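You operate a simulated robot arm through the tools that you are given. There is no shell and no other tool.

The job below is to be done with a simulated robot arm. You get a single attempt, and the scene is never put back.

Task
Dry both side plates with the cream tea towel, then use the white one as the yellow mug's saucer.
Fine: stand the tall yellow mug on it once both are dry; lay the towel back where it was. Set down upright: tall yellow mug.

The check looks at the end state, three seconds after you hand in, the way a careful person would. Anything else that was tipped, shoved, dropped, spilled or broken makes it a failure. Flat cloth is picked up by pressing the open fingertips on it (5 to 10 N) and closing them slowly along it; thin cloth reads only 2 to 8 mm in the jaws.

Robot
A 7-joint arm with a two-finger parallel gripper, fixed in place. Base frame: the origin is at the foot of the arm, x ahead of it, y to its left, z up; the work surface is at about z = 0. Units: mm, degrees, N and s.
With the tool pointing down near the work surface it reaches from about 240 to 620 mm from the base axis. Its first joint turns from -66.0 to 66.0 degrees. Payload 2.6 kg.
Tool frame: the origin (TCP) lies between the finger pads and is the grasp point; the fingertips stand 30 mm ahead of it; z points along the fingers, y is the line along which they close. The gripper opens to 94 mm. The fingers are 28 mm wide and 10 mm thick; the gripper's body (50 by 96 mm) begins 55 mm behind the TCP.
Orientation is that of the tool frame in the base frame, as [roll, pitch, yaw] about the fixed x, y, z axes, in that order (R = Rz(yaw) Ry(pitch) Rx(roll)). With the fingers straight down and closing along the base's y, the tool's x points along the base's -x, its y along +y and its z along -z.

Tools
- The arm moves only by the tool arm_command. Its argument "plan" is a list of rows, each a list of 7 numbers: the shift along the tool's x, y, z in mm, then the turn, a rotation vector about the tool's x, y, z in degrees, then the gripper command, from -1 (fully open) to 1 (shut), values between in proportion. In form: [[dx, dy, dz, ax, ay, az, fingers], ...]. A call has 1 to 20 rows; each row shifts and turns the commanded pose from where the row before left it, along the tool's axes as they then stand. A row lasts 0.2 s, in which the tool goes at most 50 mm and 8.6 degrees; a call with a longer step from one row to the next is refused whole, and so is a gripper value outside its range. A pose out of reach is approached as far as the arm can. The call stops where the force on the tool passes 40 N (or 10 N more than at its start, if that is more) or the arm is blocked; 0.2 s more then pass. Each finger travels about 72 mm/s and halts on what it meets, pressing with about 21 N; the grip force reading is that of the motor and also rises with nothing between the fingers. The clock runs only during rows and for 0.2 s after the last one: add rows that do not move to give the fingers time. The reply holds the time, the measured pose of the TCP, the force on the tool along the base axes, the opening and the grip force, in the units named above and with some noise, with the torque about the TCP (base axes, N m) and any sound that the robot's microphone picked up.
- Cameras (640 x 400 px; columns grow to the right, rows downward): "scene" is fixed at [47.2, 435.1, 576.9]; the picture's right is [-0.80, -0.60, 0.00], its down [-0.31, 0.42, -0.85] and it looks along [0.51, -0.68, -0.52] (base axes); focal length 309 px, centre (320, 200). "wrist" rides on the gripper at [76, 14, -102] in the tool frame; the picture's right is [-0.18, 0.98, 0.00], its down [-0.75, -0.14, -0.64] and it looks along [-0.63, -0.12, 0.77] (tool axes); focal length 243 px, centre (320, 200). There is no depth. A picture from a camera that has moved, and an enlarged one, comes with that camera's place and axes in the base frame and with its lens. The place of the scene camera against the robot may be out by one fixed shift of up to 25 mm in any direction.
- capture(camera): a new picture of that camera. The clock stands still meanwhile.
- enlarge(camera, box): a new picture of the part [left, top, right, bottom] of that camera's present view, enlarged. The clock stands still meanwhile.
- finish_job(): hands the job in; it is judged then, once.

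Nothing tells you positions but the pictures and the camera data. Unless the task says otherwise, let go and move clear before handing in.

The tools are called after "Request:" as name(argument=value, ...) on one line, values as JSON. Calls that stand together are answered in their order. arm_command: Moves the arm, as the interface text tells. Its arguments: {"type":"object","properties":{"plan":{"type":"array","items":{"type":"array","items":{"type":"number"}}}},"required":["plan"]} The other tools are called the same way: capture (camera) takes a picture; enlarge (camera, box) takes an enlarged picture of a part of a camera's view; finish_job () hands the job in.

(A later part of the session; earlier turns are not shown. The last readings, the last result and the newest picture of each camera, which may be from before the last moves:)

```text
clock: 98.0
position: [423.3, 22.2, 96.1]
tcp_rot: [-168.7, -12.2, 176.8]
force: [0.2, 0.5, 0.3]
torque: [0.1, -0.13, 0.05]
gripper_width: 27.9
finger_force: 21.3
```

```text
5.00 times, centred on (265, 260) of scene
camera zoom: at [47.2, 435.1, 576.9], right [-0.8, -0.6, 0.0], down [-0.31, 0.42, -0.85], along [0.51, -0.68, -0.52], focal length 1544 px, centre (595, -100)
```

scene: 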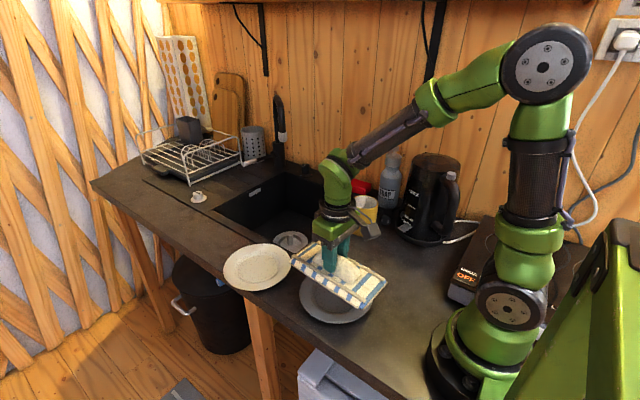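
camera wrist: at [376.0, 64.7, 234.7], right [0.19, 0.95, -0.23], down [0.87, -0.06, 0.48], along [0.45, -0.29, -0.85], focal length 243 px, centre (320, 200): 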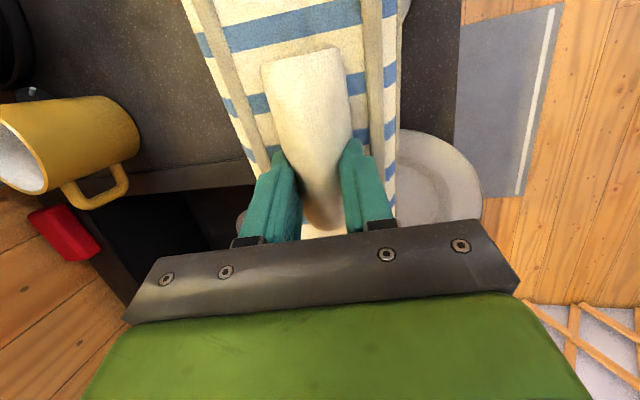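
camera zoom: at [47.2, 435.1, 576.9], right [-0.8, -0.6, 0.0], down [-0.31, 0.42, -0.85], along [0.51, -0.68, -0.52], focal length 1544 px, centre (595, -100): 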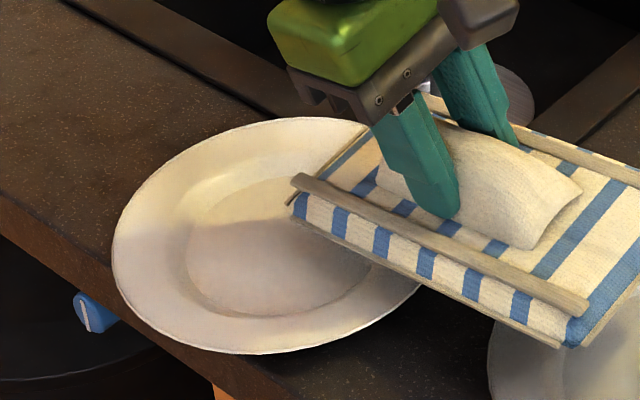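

The white plate is done on both rim and well, and hasn't moved. I'll lift, re-tilt with the near end low, and do the same for the grey plate's well.

Request:
arm_command(plan=[[3.2, -2.85, -14.4, 0, 0, 0, 1], [4.2, -3.8, -19.2, 0, 0, 0, 1], [0, 0, 0, -5.5, 0, 0, 1], [0, 0, 0, -5.5, 0, 0, 1], [0, 0, 0, 0, -6, 0, 1], [0, 0, 0, 0, -6, 0, 1], [17, -23, 0, 0, 0, 0, 1], [17, -24, 0, 0, 0, 0, 1], [0, 0, 0, 0, -6, 0, 1], [0, 0, 0, 0, -6, 0, 1], [0, 0, 0, 5.5, 0, 0, 1], [0, 0, 0, 5.5, 0, 0, 1], [0, 0, 0, 0, 0, 0, 1], [0, 0, 0, 0, 0, 0, 1]])

Request:
enlarge(camera="scene", box=[210, 190, 410, 330])

Request:
capture(camera="wrist")

```text
clock: 101.0
position: [387.2, -22.5, 131.7]
tcp_rot: [-168.7, 11.9, 176.9]
force: [0.1, 0.2, -1.1]
torque: [0.0, -0.02, -0.03]
gripper_width: 27.9
finger_force: 20.9
```

```text
2.86 times, centred on (310, 260) of scene
camera zoom: at [47.2, 435.1, 576.9], right [-0.8, -0.6, 0.0], down [-0.31, 0.42, -0.85], along [0.51, -0.68, -0.52], focal length 882 px, centre (349, 29)
```

zoom: 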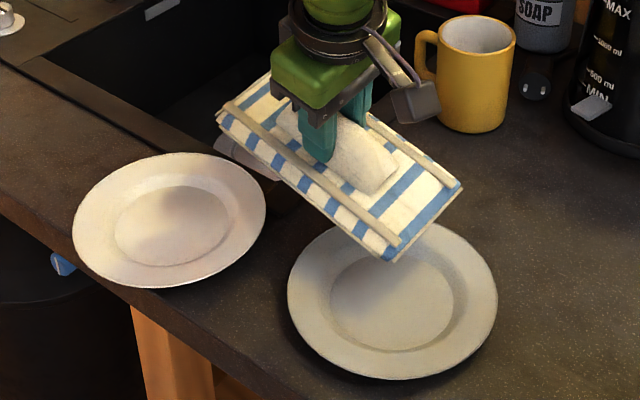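

```text
taken
camera wrist: at [294.4, 16.3, 213.0], right [0.27, 0.95, -0.15], down [0.6, -0.05, 0.8], along [0.75, -0.31, -0.58], focal length 243 px, centre (320, 200)
```

wrist: 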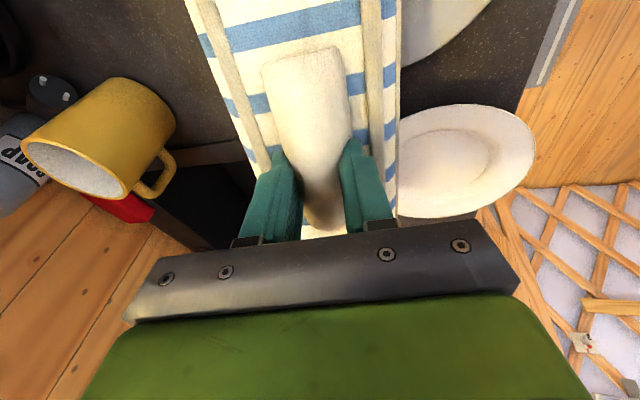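

The low corner is over the grey plate's centre. Lowering in steps to find the well floor.

Request:
arm_command(plan=[[2.06, 1.92, 9.6, 0, 0, 0, 1], [2.06, 1.92, 9.6, 0, 0, 0, 1], [1.65, 1.53, 7.68, 0, 0, 0, 1], [0.41, 0.38, 1.92, 0, 0, 0, 1], [0, 0, 0, 0, 0, 0, 1]])

Request:
enlarge(camera="scene", box=[280, 230, 390, 330])

```text
clock: 102.2
position: [387.2, -22.6, 102.1]
tcp_rot: [-168.7, 11.9, 177.0]
force: [2.6, -2.0, 5.7]
torque: [0.14, 0.37, 0.07]
gripper_width: 27.7
finger_force: 20.8
```

```text
4.00 times, centred on (335, 280) of scene
camera zoom: at [47.2, 435.1, 576.9], right [-0.8, -0.6, 0.0], down [-0.31, 0.42, -0.85], along [0.51, -0.68, -0.52], focal length 1235 px, centre (260, -120)
```

zoom: 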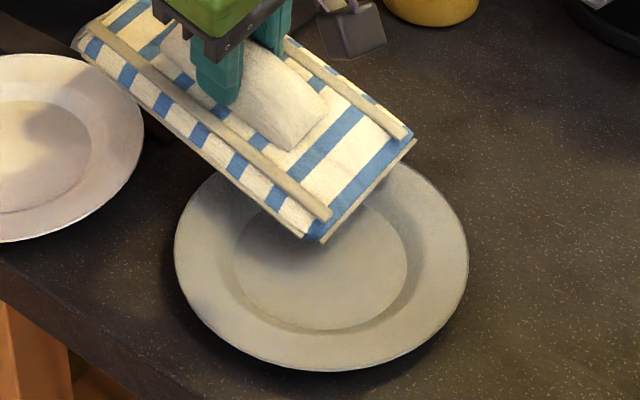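

Contact with the grey plate's well at about 6 N. I'll ease up slightly and stroke around inside the well.

Request:
arm_command(plan=[[-0.03, -0.03, -0.15, 0, 0, 0, 1], [0.26, 4.88, -1.03, 0, 0, 0, 1], [0.26, 4.88, -1.03, 0, 0, 0, 1], [0.26, 4.88, -1.03, 0, 0, 0, 1], [-0.26, -4.88, 1.03, 0, 0, 0, 1], [-0.26, -4.88, 1.03, 0, 0, 0, 1], [-0.26, -4.88, 1.03, 0, 0, 0, 1], [-0.26, -4.88, 1.03, 0, 0, 0, 1], [-0.26, -4.88, 1.03, 0, 0, 0, 1], [0, 0, 0, 0, 0, 0, 1]])

Request:
enlarge(camera="scene", box=[280, 230, 390, 330])

```text
clock: 104.4
position: [387.1, -30.9, 102.4]
tcp_rot: [-168.7, 11.8, 176.9]
force: [0.0, -0.4, -1.3]
torque: [0.0, 0.01, -0.01]
gripper_width: 27.9
finger_force: 20.6
```

```text
4.00 times, centred on (335, 280) of scene
camera zoom: at [47.2, 435.1, 576.9], right [-0.8, -0.6, 0.0], down [-0.31, 0.42, -0.85], along [0.51, -0.68, -0.52], focal length 1235 px, centre (260, -120)
```

zoom: 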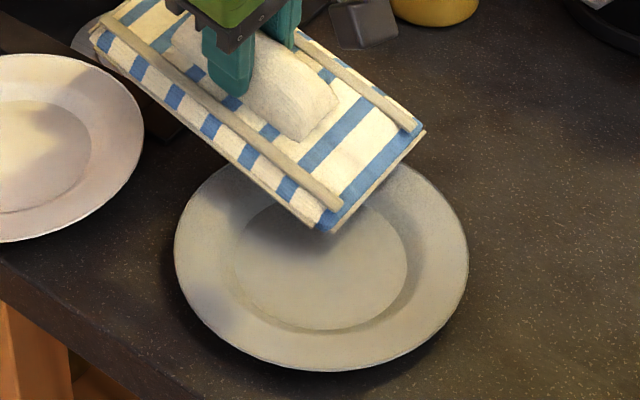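

Request:
arm_command(plan=[[0.08, 0.08, 0.38, 0, 0, 0, 1], [0, 0, 0, 0, 0, 0, 1]])

```text
clock: 105.0
position: [386.5, -31.4, 102.4]
tcp_rot: [-168.8, 11.7, 176.8]
force: [-0.3, 0.3, -0.5]
torque: [-0.02, 0.0, 0.02]
gripper_width: 27.8
finger_force: 20.7
```

Request:
arm_command(plan=[[0.08, 0.08, 0.38, 0, 0, 0, 1], [0.04, 0.04, 0.2, 0, 0, 0, 1], [0, 0, 0, 0, 0, 0, 1]])

```text
clock: 105.8
position: [387.1, -34.2, 101.5]
tcp_rot: [-168.7, 11.9, 177.0]
force: [0.7, -1.0, 4.7]
torque: [0.13, 0.32, 0.03]
gripper_width: 27.9
finger_force: 20.8
```

Request:
arm_command(plan=[[0.26, 4.88, -1.05, 0, 0, 0, 1], [0.26, 4.88, -1.03, 0, 0, 0, 1], [0.26, 4.88, -1.03, 0, 0, 0, 1], [0.26, 4.88, -1.0, 0, 0, 0, 1], [0, 0, 0, 0, 0, 0, 1]])

Request:
enlarge(camera="scene", box=[280, 230, 390, 330])

```text
clock: 107.0
position: [388.1, -12.9, 102.0]
tcp_rot: [-168.8, 11.9, 176.9]
force: [0.1, -0.5, -1.1]
torque: [-0.01, 0.05, 0.05]
gripper_width: 27.9
finger_force: 21.1
```

```text
4.00 times, centred on (335, 280) of scene
camera zoom: at [47.2, 435.1, 576.9], right [-0.8, -0.6, 0.0], down [-0.31, 0.42, -0.85], along [0.51, -0.68, -0.52], focal length 1235 px, centre (260, -120)
```

zoom: 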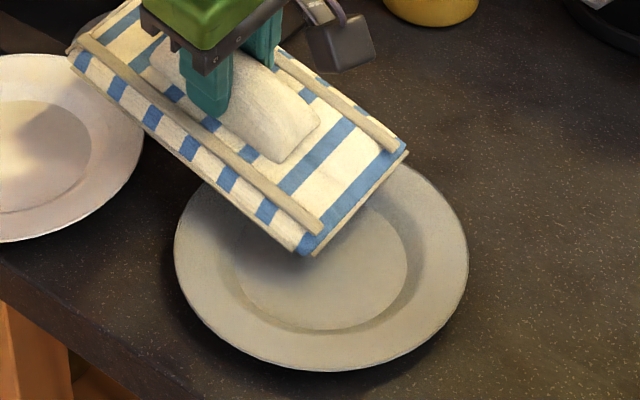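

Request:
arm_command(plan=[[0.08, 0.08, 0.38, 0, 0, 0, 1], [0.06, 0.06, 0.3, 0, 0, 0, 1], [0, 0, 0, 0, 0, 0, 1]])

```text
clock: 107.8
position: [386.2, -12.1, 101.0]
tcp_rot: [-168.9, 11.8, 176.9]
force: [1.0, -1.8, 3.6]
torque: [0.13, 0.29, 0.04]
gripper_width: 28.1
finger_force: 21.2
```

Request:
arm_command(plan=[[4.9, -0.45, -0.93, 0, 0, 0, 1], [4.9, -0.45, -0.93, 0, 0, 0, 1], [4.9, -0.45, -0.93, 0, 0, 0, 1], [-0.25, -4.88, 1.06, 0, 0, 0, 1], [-0.25, -4.88, 1.06, 0, 0, 0, 1], [-0.25, -4.88, 1.06, 0, 0, 0, 1], [-0.25, -4.88, 1.06, 0, 0, 0, 1], [0, 0, 0, 0, 0, 0, 1]])

Request:
enlarge(camera="scene", box=[280, 230, 390, 330])

```text
clock: 109.6
position: [370.1, -33.6, 100.8]
tcp_rot: [-168.8, 11.8, 176.9]
force: [0.7, 0.6, 0.6]
torque: [0.07, 0.07, -0.02]
gripper_width: 28.0
finger_force: 21.1
```

```text
4.00 times, centred on (335, 280) of scene
camera zoom: at [47.2, 435.1, 576.9], right [-0.8, -0.6, 0.0], down [-0.31, 0.42, -0.85], along [0.51, -0.68, -0.52], focal length 1235 px, centre (260, -120)
```

zoom: 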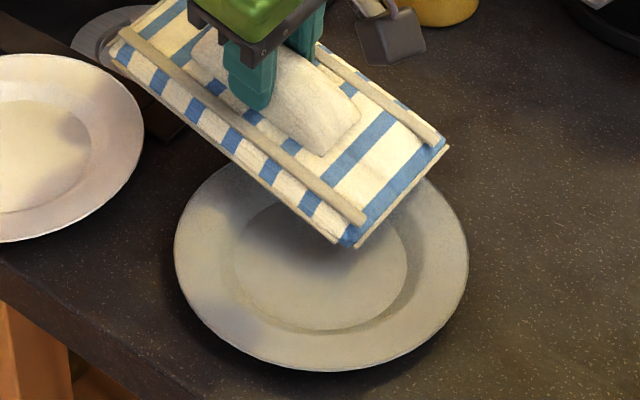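

Request:
arm_command(plan=[[0.04, 0.04, 0.15, 0, 0, 0, 1], [0.26, 4.88, -0.98, 0, 0, 0, 1], [0.26, 4.88, -0.98, 0, 0, 0, 1], [0.26, 4.88, -0.98, 0, 0, 0, 1], [0.26, 4.88, -0.98, 0, 0, 0, 1], [-4.88, 0.47, 1.0, 0, 0, 0, 1], [-4.88, 0.47, 1.0, 0, 0, 0, 1], [-4.88, 0.47, 1.0, 0, 0, 0, 1], [-4.88, 0.47, 1.0, 0, 0, 0, 1], [-0.25, -4.88, 1.06, 0, 0, 0, 1], [-0.25, -4.88, 1.06, 0, 0, 0, 1], [0, 0, 0, 0, 0, 0, 1]])

Request:
enlarge(camera="scene", box=[280, 230, 390, 330])

```text
clock: 112.2
position: [393.0, -22.3, 100.0]
tcp_rot: [-168.8, 11.9, 176.9]
force: [1.1, 2.1, 1.6]
torque: [0.24, 0.23, -0.12]
gripper_width: 27.4
finger_force: 21.4
```

```text
4.00 times, centred on (335, 280) of scene
camera zoom: at [47.2, 435.1, 576.9], right [-0.8, -0.6, 0.0], down [-0.31, 0.42, -0.85], along [0.51, -0.68, -0.52], focal length 1235 px, centre (260, -120)
```

zoom: 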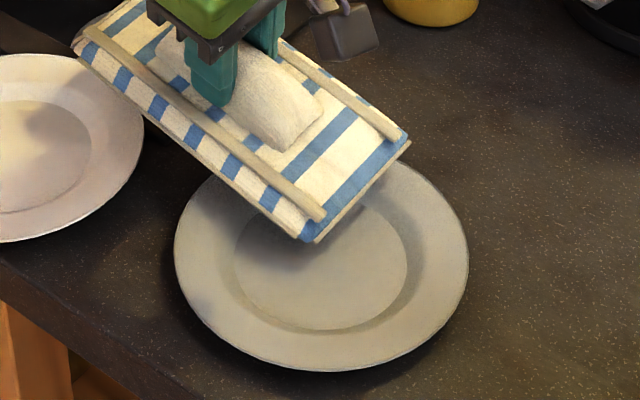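

The grey plate's well is wiped too and the plate is unmoved. I'll level the towel and give the grey plate one more light flat pass for good measure.

Request:
arm_command(plan=[[-3.1, -2.9, -14.4, 0, 0, 0, 1], [-3.1, -2.9, -14.4, 0, 0, 0, 1], [0, 0, 0, -5.5, 0, 0, 1], [0, 0, 0, -5.5, 0, 0, 1], [0, 0, 0, 0, 6, 0, 1], [0, 0, 0, 0, 6, 0, 1], [30, 11, 0, 0, 0, 0, 1], [30, 11, 0, 0, 0, 0, 1], [29, 10, 0, 0, 0, 0, 1], [0, 0, 15, 0, 0, 0, 1], [0, 0, 15, 0, 0, 0, 1], [0, 0, 15, 0, 0, 0, 1], [0, 0, 0, 0, 0, 0, 1], [0, 0, 0, 0, 0, 0, 1]])

Request:
enlarge(camera="scene", box=[280, 230, 390, 330])

```text
clock: 115.2
position: [304.6, 14.5, 83.7]
tcp_rot: [-179.9, -0.2, 176.9]
force: [-0.6, 0.3, -0.7]
torque: [-0.04, 0.0, -0.02]
gripper_width: 27.8
finger_force: 20.6
```

```text
4.00 times, centred on (335, 280) of scene
camera zoom: at [47.2, 435.1, 576.9], right [-0.8, -0.6, 0.0], down [-0.31, 0.42, -0.85], along [0.51, -0.68, -0.52], focal length 1235 px, centre (260, -120)
```

zoom: 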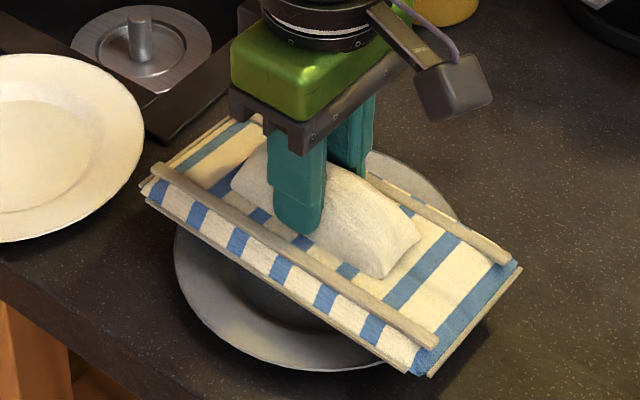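

Request:
arm_command(plan=[[0, 0, 6, 0, 0, 0, 1], [0, 0, 3, 0, 0, 0, 1], [0, 0, 1, 0, 0, 0, 1], [0, 0, 0, 0, 0, 0, 1]])

```text
clock: 116.2
position: [303.6, 12.8, 74.9]
tcp_rot: [-179.8, -0.2, 176.9]
force: [1.0, 0.9, -1.1]
torque: [-0.03, 0.0, -0.02]
gripper_width: 27.9
finger_force: 21.4
```

Request:
arm_command(plan=[[0, 0, 0.7, 0, 0, 0, 1], [0, 0, 0.7, 0, 0, 0, 1], [0, 0, 0, 0, 0, 0, 1]])

```text
clock: 117.0
position: [304.3, 12.6, 73.2]
tcp_rot: [-179.8, 0.0, 177.0]
force: [-0.6, 2.1, 5.2]
torque: [-0.17, -0.25, 0.07]
gripper_width: 27.8
finger_force: 20.9
```

Request:
arm_command(plan=[[0, -3, -0.15, 0, 0, 0, 1], [0, -6, 0, 0, 0, 0, 1], [0, -6, 0, 0, 0, 0, 1], [0, -6, 0, 0, 0, 0, 1], [0, 0, 0, 0, 0, 0, 1]])

Request:
enlarge(camera="scene", box=[280, 230, 390, 330])

```text
clock: 118.2
position: [304.0, -6.9, 73.9]
tcp_rot: [-179.9, -0.1, 176.8]
force: [-0.6, -0.6, -0.8]
torque: [-0.02, -0.04, -0.01]
gripper_width: 28.1
finger_force: 21.4
```

```text
4.00 times, centred on (335, 280) of scene
camera zoom: at [47.2, 435.1, 576.9], right [-0.8, -0.6, 0.0], down [-0.31, 0.42, -0.85], along [0.51, -0.68, -0.52], focal length 1235 px, centre (260, -120)
```

zoom: 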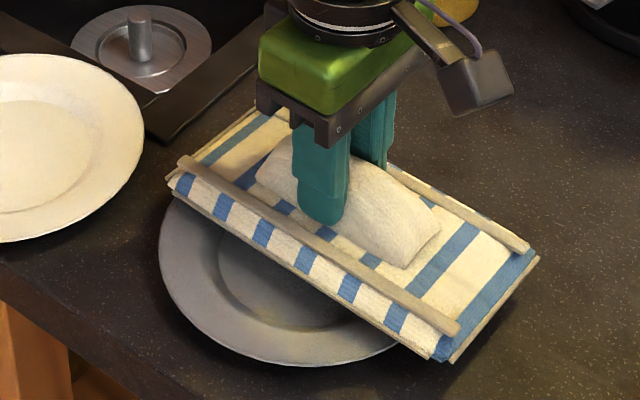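

The plate shifted about 10 mm in +x on that stroke because the contact was one-sided. I'll re-centre, level a touch, press firmly enough to stick, and drag it back by the same amount.

Request:
arm_command(plan=[[0, 0, -2, 0, 0, 0, 1], [-8, 12, 0, 0, 0, 0, 1], [0, 12, 0, 0.1, -0.15, 0, 1], [0, 0, 1.8, 0, 0, 0, 1], [0, 0, 0.5, 0, 0, 0, 1], [0, 0, 0, 0, 0, 0, 1]])

```text
clock: 119.6
position: [313.5, 17.2, 73.9]
tcp_rot: [-179.7, 0.0, 177.0]
force: [0.7, 0.2, -0.8]
torque: [0.0, -0.04, 0.0]
gripper_width: 27.7
finger_force: 20.9
```

Request:
arm_command(plan=[[0, 0, 0.4, 0, 0, 0, 1], [0, 0, 0.2, 0, 0, 0, 1], [0, 0, 0, 0, 0, 0, 1]])

```text
clock: 120.4
position: [313.5, 17.1, 72.4]
tcp_rot: [-179.7, 0.0, 176.9]
force: [-0.8, 2.2, 3.7]
torque: [-0.14, -0.01, -0.02]
gripper_width: 27.8
finger_force: 21.0
```

Request:
arm_command(plan=[[0, 0, 0.2, 0, 0, 0, 1], [3, 0, 0, 0, 0, 0, 1], [4, 0, 0, 0, 0, 0, 1], [4, 0, 0, 0, 0, 0, 1], [0, 0, 0, 0, 0, 0, 1]])

Request:
enlarge(camera="scene", box=[280, 230, 390, 330])

```text
clock: 121.6
position: [301.5, 17.7, 72.7]
tcp_rot: [-179.8, -0.1, 176.8]
force: [1.9, -0.7, 2.8]
torque: [-0.01, -0.11, 0.0]
gripper_width: 27.7
finger_force: 20.9
```

```text
4.00 times, centred on (335, 280) of scene
camera zoom: at [47.2, 435.1, 576.9], right [-0.8, -0.6, 0.0], down [-0.31, 0.42, -0.85], along [0.51, -0.68, -0.52], focal length 1235 px, centre (260, -120)
```

zoom: 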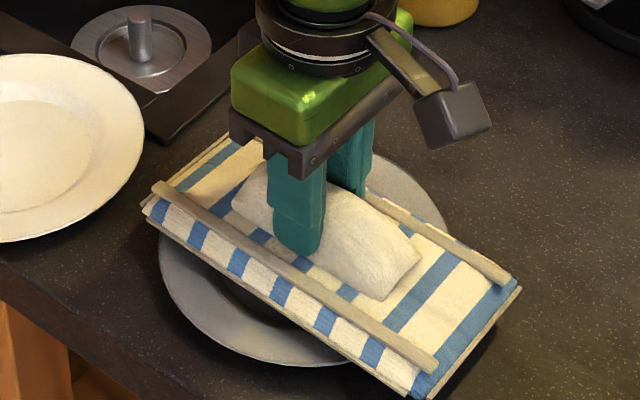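

The plate stayed and the towel slid – good rubbing at about 3.5 N, balanced. A few more strokes here, then I'll nudge the plate back.

Request:
arm_command(plan=[[0, -5, 0, 0, 0, 0, 1], [0, -5, 0, 0, 0, 0, 1], [0, -5, 0, 0, 0, 0, 1], [0, 0, 0, 0, 0, 0, 1]])

Request:
enlarge(camera="scene", box=[280, 230, 390, 330])

```text
clock: 122.6
position: [300.5, 2.2, 73.4]
tcp_rot: [-179.6, 0.0, 176.9]
force: [-0.9, 0.4, -0.4]
torque: [-0.01, -0.03, 0.03]
gripper_width: 27.9
finger_force: 21.2
```

```text
4.00 times, centred on (335, 280) of scene
camera zoom: at [47.2, 435.1, 576.9], right [-0.8, -0.6, 0.0], down [-0.31, 0.42, -0.85], along [0.51, -0.68, -0.52], focal length 1235 px, centre (260, -120)
```

zoom: 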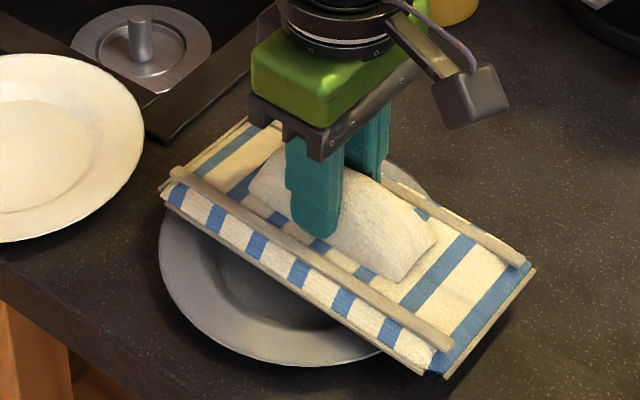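

Request:
arm_command(plan=[[0, 0, -2, 0, 0, 0, 1], [-12, 14, 0, 0, 0, 0, 1], [0, 0, 2, 0, 0, 0, 1], [0, 0, 0.3, 0, 0, 0, 1], [0, 0, 0, 0, 0, 0, 1]])

```text
clock: 123.8
position: [313.8, 16.4, 72.0]
tcp_rot: [-179.7, 0.1, 176.9]
force: [-1.0, -0.5, 7.2]
torque: [-0.04, 0.24, 0.01]
gripper_width: 28.1
finger_force: 21.2
```

Request:
arm_command(plan=[[0, 0, 0.25, 0, 0.05, 0, 1], [3, 0, 0.05, 0, 0, 0, 1], [4, 0, 0.05, 0, 0, 0, 1], [4, 0, 0.05, 0, 0, 0, 1], [0, 0, 0, 0, 0, 0, 1]])

Request:
enlarge(camera="scene", box=[280, 230, 390, 330])

```text
clock: 125.0
position: [304.1, 16.4, 71.4]
tcp_rot: [-179.7, 0.0, 176.8]
force: [7.9, -0.6, 17.2]
torque: [-0.04, -0.2, 0.04]
gripper_width: 28.0
finger_force: 21.1
```

```text
4.00 times, centred on (335, 280) of scene
camera zoom: at [47.1, 435.1, 576.9], right [-0.8, -0.6, 0.0], down [-0.31, 0.42, -0.85], along [0.51, -0.68, -0.52], focal length 1235 px, centre (260, -120)
```

zoom: 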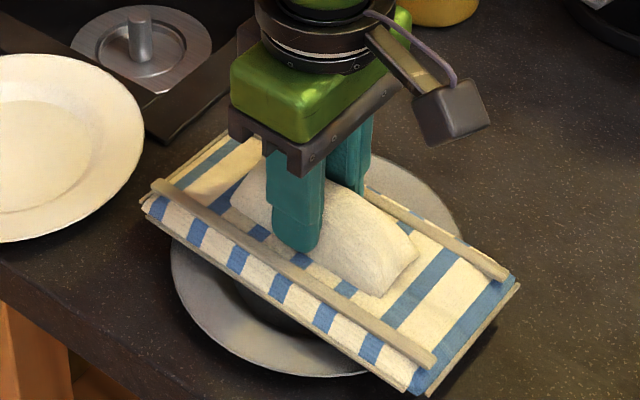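

The plate is back within a few millimetres. Wiping is done; now I'll carry the towel back to its home position (345.5, -142.6).

Request:
arm_command(plan=[[0, 0, -10, 0, 0, 0, 1], [0, 0, -20, 0, 0, 0, 1], [0, 0, -18, 0, 0, 0, 1], [-8, -25, 0, 0, 0, 0, 1], [-8, -27, 0, 0, 0, 0, 1], [-9, -27, 0, 0, 0, 0, 1], [-9, -27, 0, 0, 0, 0, 1], [-8, -27, 0, 0, 0, 0, 1], [-8, -24, 0, 0, 0, 0, 1], [0, 0, 0, 0, 0, 0, 1], [0, 0, 0, 0, 0, 0, 1]])

Request:
enlarge(camera="scene", box=[280, 170, 440, 290])

Request:
capture(camera="wrist")

```text
clock: 127.4
position: [344.4, -141.4, 121.9]
tcp_rot: [-179.6, -0.1, 176.9]
force: [0.1, -0.1, -0.6]
torque: [0.01, 0.03, -0.01]
gripper_width: 27.6
finger_force: 20.9
```

```text
3.33 times, centred on (360, 230) of scene
camera zoom: at [47.2, 435.0, 576.9], right [-0.8, -0.6, 0.0], down [-0.31, 0.42, -0.85], along [0.51, -0.68, -0.52], focal length 1029 px, centre (187, 100)
```

zoom: 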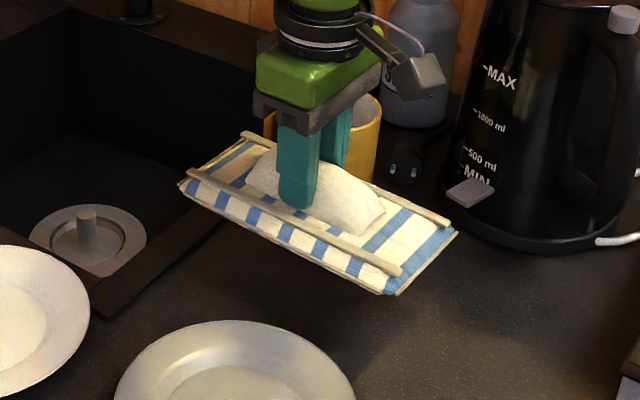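

```text
taken
camera wrist: at [268.4, -123.9, 224.1], right [0.24, 0.97, -0.01], down [0.75, -0.18, 0.64], along [0.62, -0.16, -0.77], focal length 243 px, centre (320, 200)
```

wrist: 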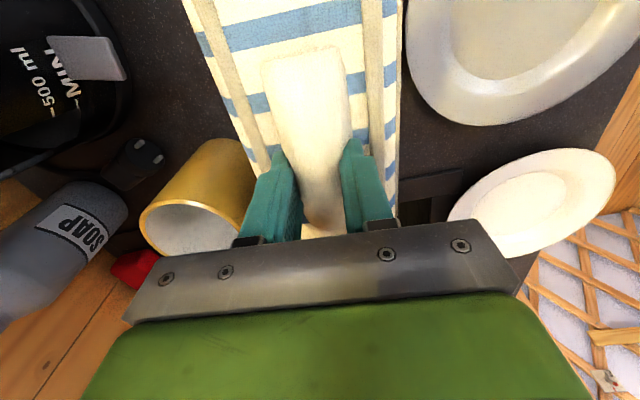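

Request:
arm_command(plan=[[-0.7, -0.8, 15, 0, 0, 0, 1], [0, 0, 15, 0, 0, 0, 1], [0, 0, 15, 0, 0, 0, 1], [0, 0, 10, 0, 0, 0, 1], [0, 0, 5, 0, 0, 0, 1], [0, 0, 1, 0, 0, 0, 1], [0, 0, 1, 0, 0, 0, 1], [0, 0, 0, 0, 0, 0, 1]])

```text
clock: 129.2
position: [344.9, -145.2, 58.9]
tcp_rot: [-179.7, 0.0, 176.9]
force: [-6.3, -1.3, 11.5]
torque: [0.14, -0.8, -0.03]
gripper_width: 27.7
finger_force: 20.8
```

The far end touches first, so the towel has pitched slightly in the jaws. I'll back off and level it before letting go.

Request:
arm_command(plan=[[0, 0, -1, 0, 0, 0, 1], [0, 0, 0, 0, -0.4, 0, 1], [0, 0, 0, 0, 0, 0, 1]])

Request:
enlarge(camera="scene", box=[300, 200, 420, 290])

```text
clock: 130.0
position: [343.8, -144.1, 58.6]
tcp_rot: [-179.7, 0.3, 176.9]
force: [-0.6, 0.1, -0.3]
torque: [0.02, -0.02, 0.02]
gripper_width: 28.0
finger_force: 20.9
```

```text
4.44 times, centred on (360, 245) of scene
camera zoom: at [47.2, 435.1, 576.9], right [-0.8, -0.6, 0.0], down [-0.31, 0.42, -0.85], along [0.51, -0.68, -0.52], focal length 1372 px, centre (142, 0)
```

zoom: 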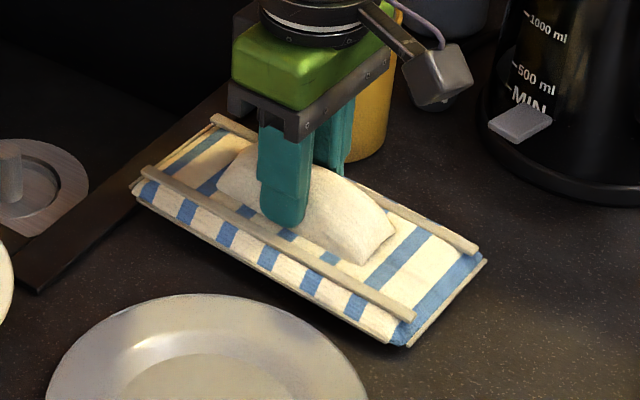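

Request:
arm_command(plan=[[-1.4, 1.5, 0, 0, 0, 0, 1], [0, 0, 0.5, 0, 0, 0, 1], [0, 0, 0.5, 0, 0, 0, 1], [0, 0, 0, 0, 0, 0, 1]])

```text
clock: 131.0
position: [346.0, -142.8, 58.8]
tcp_rot: [-179.7, 0.4, 176.9]
force: [0.7, -1.3, 3.2]
torque: [0.1, 0.4, 0.05]
gripper_width: 27.7
finger_force: 21.1
```

Request:
arm_command(plan=[[0, 0, 0, 0, 0.2, 0, 1], [0, 0, 0.3, 0, 0, 0, 1], [0, 0, 0, 0, 0, 0, 1]])

```text
clock: 131.8
position: [346.1, -143.8, 58.6]
tcp_rot: [-179.7, 0.2, 176.9]
force: [-2.9, 0.7, 12.0]
torque: [0.12, -0.1, 0.02]
gripper_width: 27.9
finger_force: 21.2
```

Balanced contact now. I'll take off the load, open slowly, and rise straight up.

Request:
arm_command(plan=[[0, 0, -0.6, 0, 0, 0, 0.8], [0, 0, 0, 0, 0, 0, 0.6], [0, 0, 0, 0, 0, 0, 0.4], [0, 0, 0, 0, 0, 0, 0.3], [0, 0, 0, 0, 0, 0, 0.2], [0, 0, 0, 0, 0, 0, 0.1], [0, 0, -0.3, 0, 0, 0, 0.0], [0, 0, -0.3, 0, 0, 0, -0.1], [0, 0, 0, 0, 0, 0, -0.2], [0, 0, 0, 0, 0, 0, -0.3], [0, 0, 0, 0, 0, 0, -0.3]])

Request:
enlarge(camera="scene", box=[300, 200, 420, 290])

```text
clock: 134.2
position: [344.9, -142.7, 60.0]
tcp_rot: [-179.7, 0.1, 176.9]
force: [-0.3, -0.2, -0.5]
torque: [0.03, -0.04, -0.02]
gripper_width: 61.3
finger_force: 0.0
```

```text
4.44 times, centred on (360, 245) of scene
camera zoom: at [47.2, 435.1, 576.9], right [-0.8, -0.6, 0.0], down [-0.31, 0.42, -0.85], along [0.51, -0.68, -0.52], focal length 1372 px, centre (142, 0)
```

zoom: 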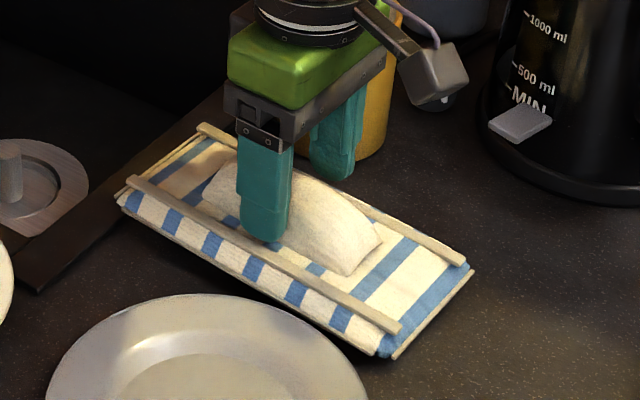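

The towel seems to have shifted slightly while the jaws opened. I'll rise clear and compare with the first picture.

Request:
arm_command(plan=[[0, 0, -5, 0, 0, 0, -0.3], [0, 0, -15, 0, 0, 0, -0.3], [0, 0, -20, 0, 0, 0, -0.3], [0, 0, -20, 0, 0, 0, -0.3], [28, 6, -10, 0, 0, 0, -0.6], [28, 5, 0, 0, 0, 0, -1], [28, 5, 0, 0, 0, -3, -1], [0, 0, 0, 0, 0, 0, -1], [0, 0, 0, 0, 0, 0, -1]])

Request:
enlarge(camera="scene", box=[300, 220, 420, 290])

Request:
capture(camera="wrist")

```text
clock: 136.2
position: [262.7, -120.3, 128.9]
tcp_rot: [-179.6, 0.1, 179.9]
force: [0.1, -0.4, -0.5]
torque: [0.02, -0.01, 0.02]
gripper_width: 93.8
finger_force: 0.0
```

```text
5.33 times, centred on (360, 255) of scene
camera zoom: at [47.2, 435.1, 576.9], right [-0.8, -0.6, 0.0], down [-0.31, 0.42, -0.85], along [0.51, -0.68, -0.52], focal length 1647 px, centre (107, -93)
```

zoom: 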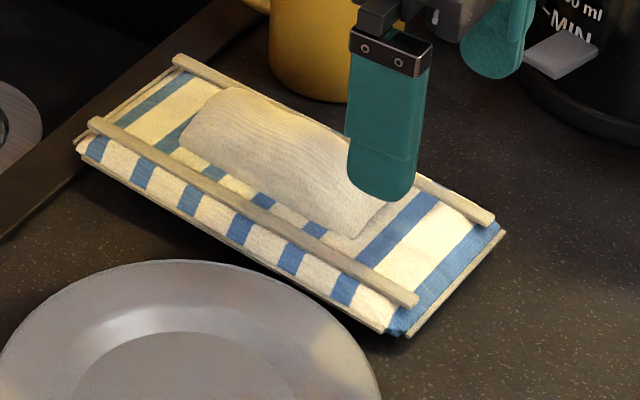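

```text
taken
camera wrist: at [186.4, -106.3, 232.1], right [0.19, 0.98, 0.0], down [0.75, -0.14, 0.64], along [0.63, -0.12, -0.76], focal length 243 px, centre (320, 200)
```

wrist: 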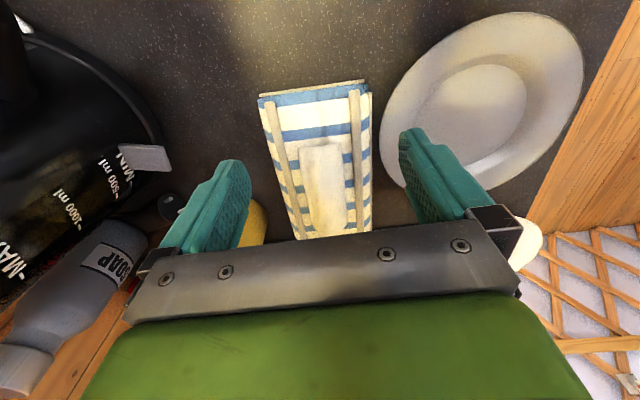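

The towel came to rest about 8 mm toward +y of where it was. I'll nudge it back by straddling the ridge with the open fingers, just above the hems, and pushing it gently toward -y.

Request:
arm_command(plan=[[-28, -3, 0, 0, 0, 3, -0.3], [-28, -2, 0, 0, 0, 0, -0.3], [-27, -2, 0, 0, 0, 0, -0.3], [0, 0, 20, 0, 0, 0, -0.3], [0, 0, 20, 0, 0, 0, -0.3], [0, 0, 15, 0, 0, 0, -0.3], [0, 0, 10, 0, 0, 0, -0.3], [0, 0, 0, 0, 0, 0, -0.3], [0, 0, 0, 0, 0, 0, -0.3]])

Request:
enlarge(camera="scene", box=[300, 200, 420, 290])

Request:
capture(camera="wrist")

```text
clock: 138.2
position: [344.6, -132.3, 63.5]
tcp_rot: [-179.7, 0.1, 177.0]
force: [-0.2, 0.0, -0.5]
torque: [-0.01, -0.01, 0.01]
gripper_width: 61.1
finger_force: 0.0
```

```text
4.44 times, centred on (360, 245) of scene
camera zoom: at [47.2, 435.1, 576.9], right [-0.8, -0.6, 0.0], down [-0.31, 0.42, -0.85], along [0.51, -0.68, -0.52], focal length 1372 px, centre (142, 0)
```

zoom: 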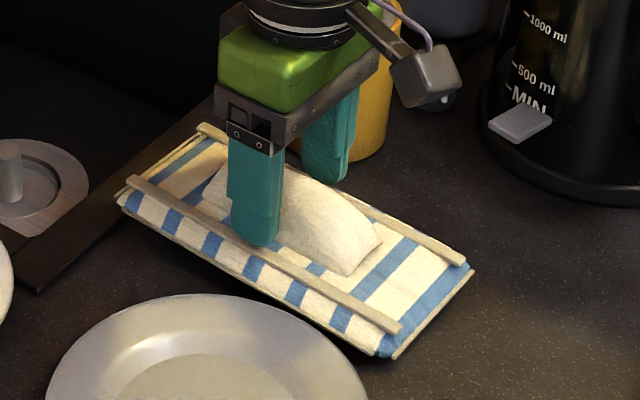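

```text
taken
camera wrist: at [269.9, -113.5, 166.8], right [0.24, 0.97, 0.0], down [0.74, -0.18, 0.64], along [0.63, -0.16, -0.76], focal length 243 px, centre (320, 200)
```

wrist: 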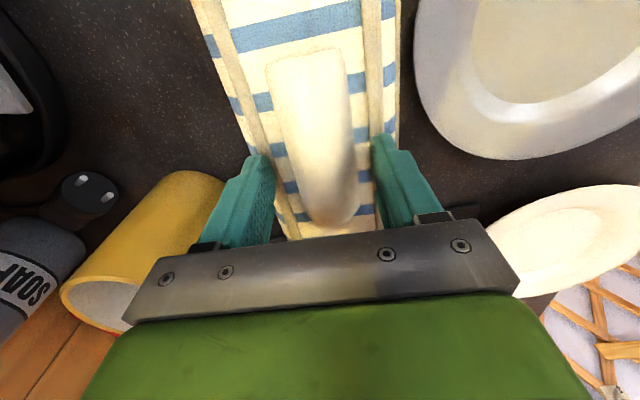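

Request:
arm_command(plan=[[0, 0, 2, 0, 0, 0, -0.15], [0, 0, 0, 0, 0, 0, -0.02], [0, 0, 0, 0, 0, 0, -0.02], [0, -2, 0, 0, 0, 0, -0.02], [0, -2, 0, 0, 0, 0, -0.02], [0, -2, 0, 0, 0, 0, -0.02], [0, -2, 0, 0, 0, 0, -0.02], [0, -1, 0, 0, 0, 0, -0.02], [0, 0, 0, 0, 0, 0, -0.02]])

Request:
enlarge(camera="scene", box=[300, 200, 420, 290])

```text
clock: 140.2
position: [345.9, -140.9, 62.0]
tcp_rot: [-179.7, 0.0, 176.9]
force: [0.6, 0.4, 0.4]
torque: [0.01, -0.02, 0.01]
gripper_width: 47.9
finger_force: 0.0
```

```text
4.44 times, centred on (360, 245) of scene
camera zoom: at [47.2, 435.1, 576.9], right [-0.8, -0.6, 0.0], down [-0.31, 0.42, -0.85], along [0.51, -0.68, -0.52], focal length 1372 px, centre (142, 0)
```

zoom: 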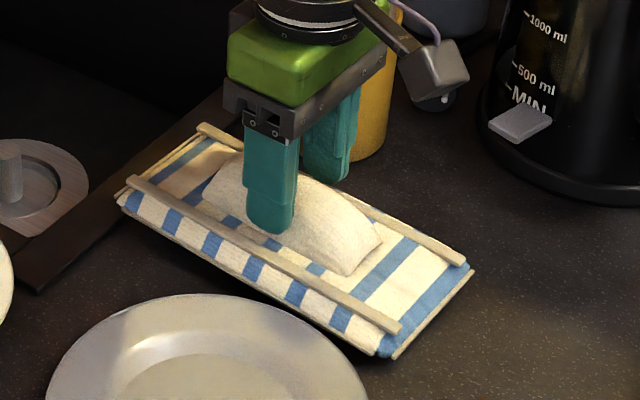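

Request:
arm_command(plan=[[0, -2, 0, 0, 0, 0, -0.02], [0, -2, 0, 0, 0, 0, -0.02], [0, -2, 0, 0, 0, 0, -0.02], [0, 0, 0, 0, 0, 0, -0.02]])

Request:
enlarge(camera="scene", box=[300, 200, 420, 290])

Request:
capture(camera="wrist")

```text
clock: 141.2
position: [345.9, -147.8, 61.0]
tcp_rot: [-179.7, 0.1, 176.8]
force: [-0.2, 2.2, 1.4]
torque: [0.08, -0.03, 0.02]
gripper_width: 48.3
finger_force: 0.2
```

```text
4.44 times, centred on (360, 245) of scene
camera zoom: at [47.2, 435.1, 576.9], right [-0.8, -0.6, 0.0], down [-0.31, 0.42, -0.85], along [0.51, -0.68, -0.52], focal length 1372 px, centre (142, 0)
```

zoom: 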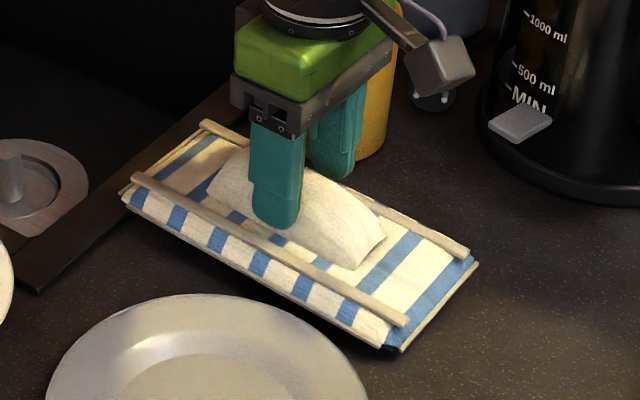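

```text
taken
camera wrist: at [269.4, -128.6, 165.1], right [0.24, 0.97, 0.0], down [0.74, -0.18, 0.64], along [0.63, -0.16, -0.76], focal length 243 px, centre (320, 200)
```

wrist: 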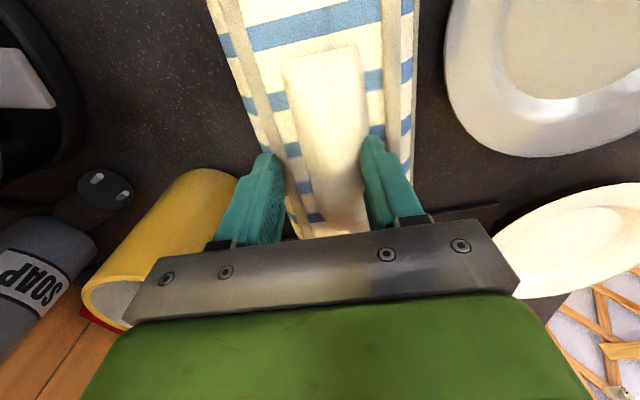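

The towel is starting to follow (force 2 N). About 5 mm more.

Request:
arm_command(plan=[[0, -2, 0, 0, 0, 0, -0.02], [0, -2, 0, 0, 0, 0, -0.02], [0, -1.5, 0, 0, 0, 0, -0.02], [0, 0, 0, 0, 0, 0, -0.02]])

Request:
enlarge(camera="scene", box=[300, 200, 420, 290])

```text
clock: 142.2
position: [344.8, -152.8, 62.0]
tcp_rot: [-179.7, 0.1, 176.9]
force: [0.5, 0.9, 1.7]
torque: [-0.01, -0.03, 0.02]
gripper_width: 48.5
finger_force: 0.0
```

```text
4.44 times, centred on (360, 245) of scene
camera zoom: at [47.2, 435.1, 576.9], right [-0.8, -0.6, 0.0], down [-0.31, 0.42, -0.85], along [0.51, -0.68, -0.52], focal length 1372 px, centre (142, 0)
```

zoom: 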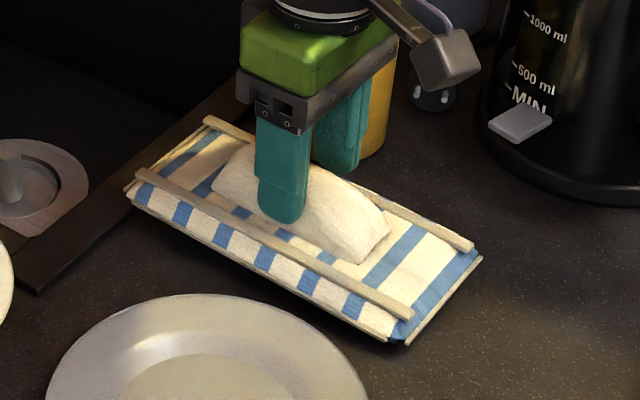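

The towel is back in its original place. I'll back off the ridge and rise straight up, then look at everything.

Request:
arm_command(plan=[[0, 1.5, 0, 0, 0, 0, -0.15], [0, 3, 0, 0, 0, 0, -0.3], [0, 3, 0, 0, 0, 0, -0.3], [0, 0, -10, 0, 0, 0, -0.3], [0, 0, -20, 0, 0, 0, -0.3], [0, 0, -20, 0, 0, 0, -0.3], [0, 0, -40, 0, 0, 0, -0.6], [0, 0, -40, 0, 0, 0, -1], [28, 8, -20, 0, 0, 0, -1], [28, 8, -20, 0, 0, -3, -1], [28, 8, 0, 0, 0, 0, -1], [28, 8, 0, 0, 0, 0, -1], [0, 0, 0, 0, 0, 0, -1], [0, 0, 0, 0, 0, 0, -1]])

Request:
capture(camera="wrist")

Request:
capture(camera="scene")

Request:
enlarge(camera="scene", box=[300, 220, 420, 290])

```text
clock: 145.2
position: [233.4, -109.4, 232.9]
tcp_rot: [-179.7, 0.1, 180.0]
force: [0.7, -0.1, -0.4]
torque: [-0.01, -0.01, -0.02]
gripper_width: 94.0
finger_force: 0.1
```

```text
taken
camera wrist: at [156.5, -94.3, 335.0], right [0.19, 0.98, 0.0], down [0.75, -0.14, 0.64], along [0.63, -0.12, -0.76], focal length 243 px, centre (320, 200)
```

wrist: 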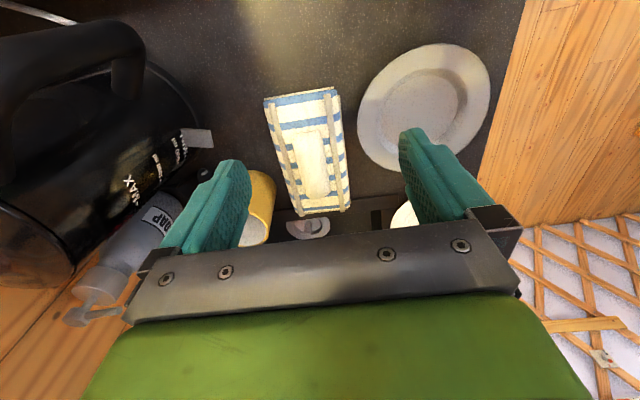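

```text
taken
```

scene: 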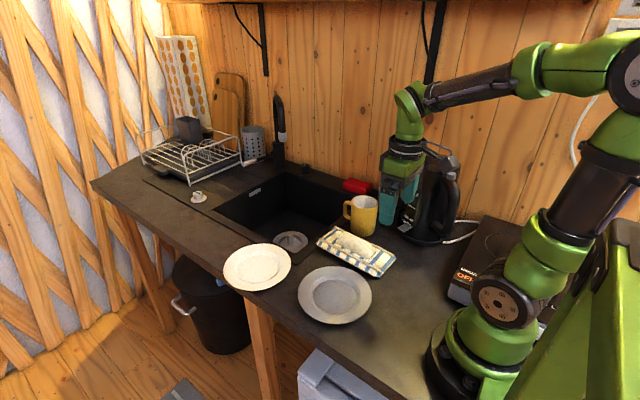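

```text
5.33 times, centred on (360, 255) of scene
camera zoom: at [47.2, 435.1, 576.9], right [-0.8, -0.6, 0.0], down [-0.31, 0.42, -0.85], along [0.51, -0.68, -0.52], focal length 1647 px, centre (107, -93)
```

zoom: 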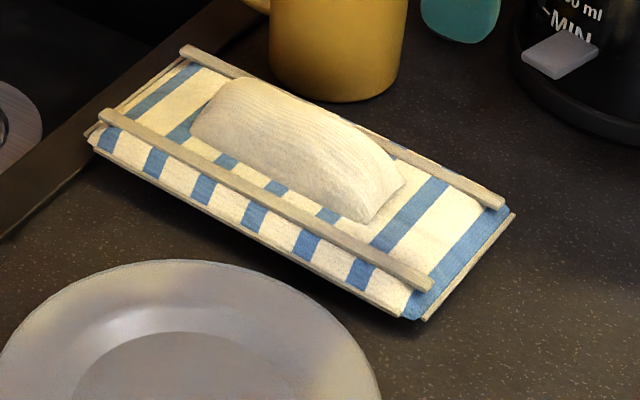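

The towel lies within a couple of millimetres of where it began, both plates are in place, and the far plate is clearly the whiter one. Next is the mug: I'll move high above its near side to measure its position and handle direction.

Request:
arm_command(plan=[[0, 0, -30, 0, 0, 0, -1], [0, 0, -30, 0, 0, 0, -1], [-24, -26, 0, 0, 0, 0, -1], [-24, -26, 0, 0, 0, 0, -1], [-24, -27, 0, 0, 0, 0, -1], [-25, -27, 0, 0, 0, 0, -1], [0, 0, 0, 0, 0, 0, -1], [0, 0, 0, 0, 0, 0, -1]])

Request:
capture(camera="wrist")

Request:
enlarge(camera="wrist", box=[200, 30, 440, 190])

Request:
enlarge(camera="scene", box=[320, 170, 440, 260])

```text
clock: 147.0
position: [329.0, -216.2, 294.1]
tcp_rot: [-179.7, 0.1, 180.0]
force: [0.2, -1.2, 0.0]
torque: [0.02, 0.02, 0.02]
gripper_width: 94.0
finger_force: 0.1
```

```text
taken
camera wrist: at [253.4, -201.0, 395.9], right [0.19, 0.98, 0.0], down [0.75, -0.14, 0.64], along [0.63, -0.12, -0.76], focal length 243 px, centre (320, 200)
```

wrist: 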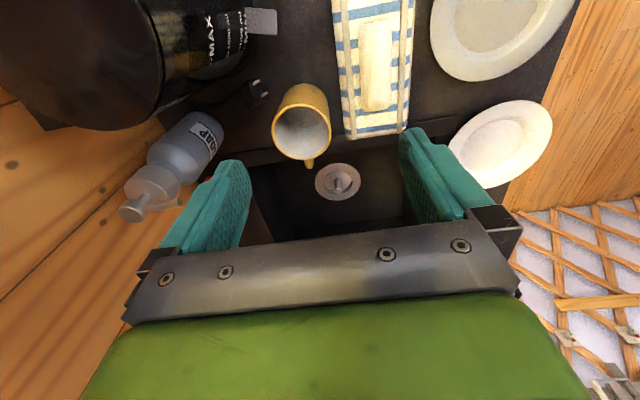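

```text
2.50 times, centred on (320, 110) of wrist
camera zoom: at [253.4, -201.0, 395.9], right [0.19, 0.98, 0.0], down [0.75, -0.14, 0.64], along [0.63, -0.12, -0.76], focal length 606 px, centre (320, 425)
```

zoom: 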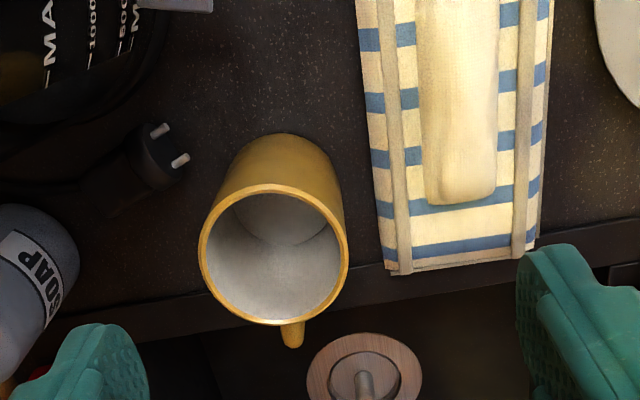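

```text
4.44 times, centred on (380, 215) of scene
camera zoom: at [47.2, 435.0, 576.9], right [-0.8, -0.6, 0.0], down [-0.31, 0.42, -0.85], along [0.51, -0.68, -0.52], focal length 1372 px, centre (53, 133)
```

zoom: 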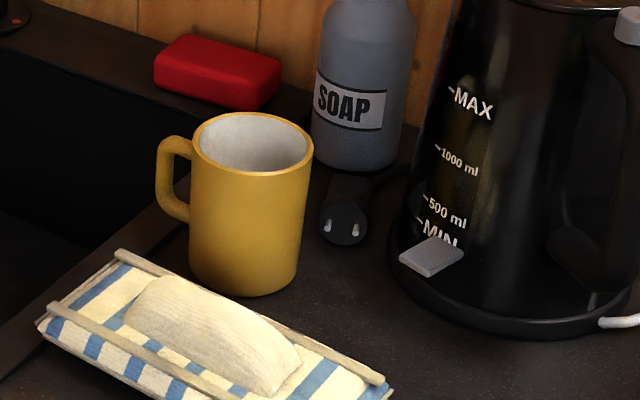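

The empty mug stands at about (385, -250), roughly 96 mm tall and 78 mm across, with its handle pointing along +x. I'll grip it from above across y, handle clear; first position over it.

Request:
arm_command(plan=[[-28, -17, 0, 0, 0, 0, -1], [-28, -17, 0, 0, 0, 0, -1], [0, 0, 40, 0, 0, 0, -1], [0, 0, 40, 0, 0, 0, -1], [0, 0, 20, 0, 0, 0, -1], [0, 0, 0, 0, 0, 0, -1], [0, 0, 0, 0, 0, 0, -1]])

Request:
capture(camera="wrist")

Request:
enlarge(camera="scene", box=[310, 130, 440, 250])

```text
clock: 148.6
position: [386.4, -249.9, 191.9]
tcp_rot: [-179.8, 0.1, 179.9]
force: [0.4, -0.6, 0.6]
torque: [0.0, 0.0, 0.0]
gripper_width: 94.0
finger_force: 0.1
```

```text
taken
camera wrist: at [310.3, -235.0, 295.6], right [0.19, 0.98, 0.0], down [0.75, -0.14, 0.64], along [0.63, -0.12, -0.76], focal length 243 px, centre (320, 200)
```

wrist: 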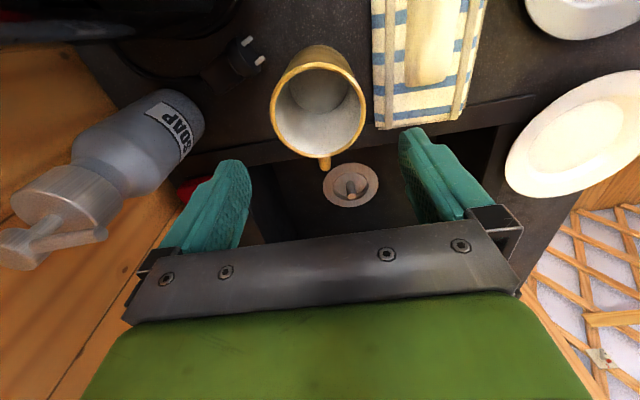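

```text
3.33 times, centred on (375, 190) of scene
camera zoom: at [47.2, 435.1, 576.9], right [-0.8, -0.6, 0.0], down [-0.31, 0.42, -0.85], along [0.51, -0.68, -0.52], focal length 1029 px, centre (137, 233)
```

zoom: 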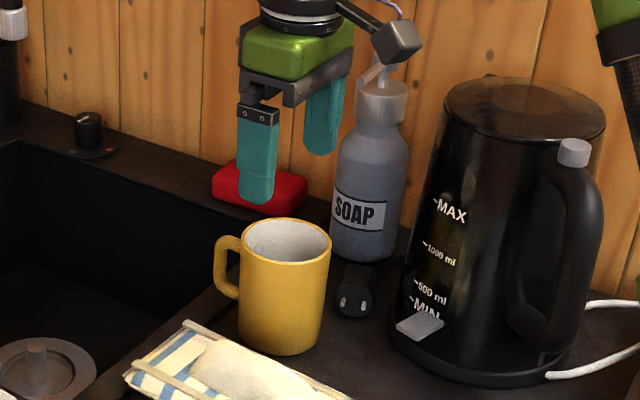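

The mug is centred under the open fingers with about 7 mm to spare each side. Descending slowly around it.

Request:
arm_command(plan=[[1, -0.7, 20, 0, 0, 0, -1], [0, 0, 20, 0, 0, 0, -1], [0, 0, 15, 0, 0, 0, -1], [0, 0, 5, 0, 0, 0, -1], [0, 0, 0, 0, 0, 0, -1]])

Request:
capture(camera="wrist")

Request:
enlarge(camera="scene", box=[330, 160, 420, 245])

```text
clock: 149.8
position: [385.7, -250.9, 132.0]
tcp_rot: [-179.7, 0.0, 179.9]
force: [-0.1, -0.3, -0.4]
torque: [0.03, -0.02, 0.03]
gripper_width: 93.9
finger_force: 0.0
```

```text
taken
camera wrist: at [309.5, -236.4, 235.3], right [0.19, 0.98, 0.0], down [0.75, -0.14, 0.64], along [0.63, -0.12, -0.76], focal length 243 px, centre (320, 200)
```

wrist: 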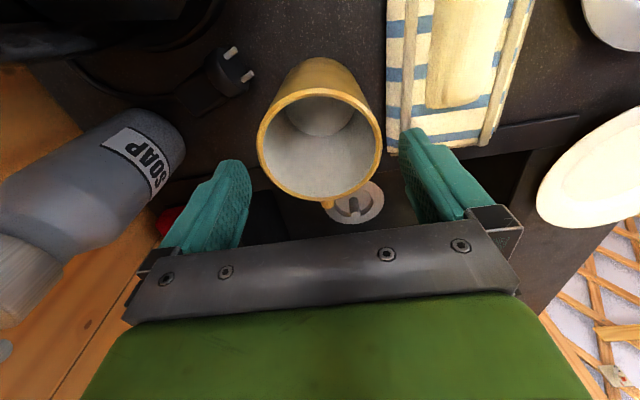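

```text
4.71 times, centred on (375, 202) of scene
camera zoom: at [47.2, 435.1, 576.9], right [-0.8, -0.6, 0.0], down [-0.31, 0.42, -0.85], along [0.51, -0.68, -0.52], focal length 1453 px, centre (61, 188)
```

zoom: 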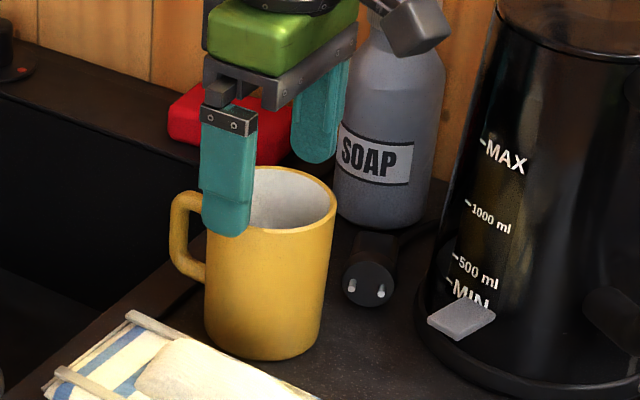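

Request:
arm_command(plan=[[0, 0.5, 8, 0, 0, 0, -1], [0, 0, 8, 0, 0, 0, -1], [0, 0, 8, 0, 0, 0, -1], [0, 0, 0, 0, 0, 0, -1]])

```text
clock: 150.8
position: [385.4, -250.6, 107.6]
tcp_rot: [-179.8, 0.1, 179.9]
force: [0.1, -0.3, -0.2]
torque: [0.0, 0.02, -0.02]
gripper_width: 94.1
finger_force: 0.1
```

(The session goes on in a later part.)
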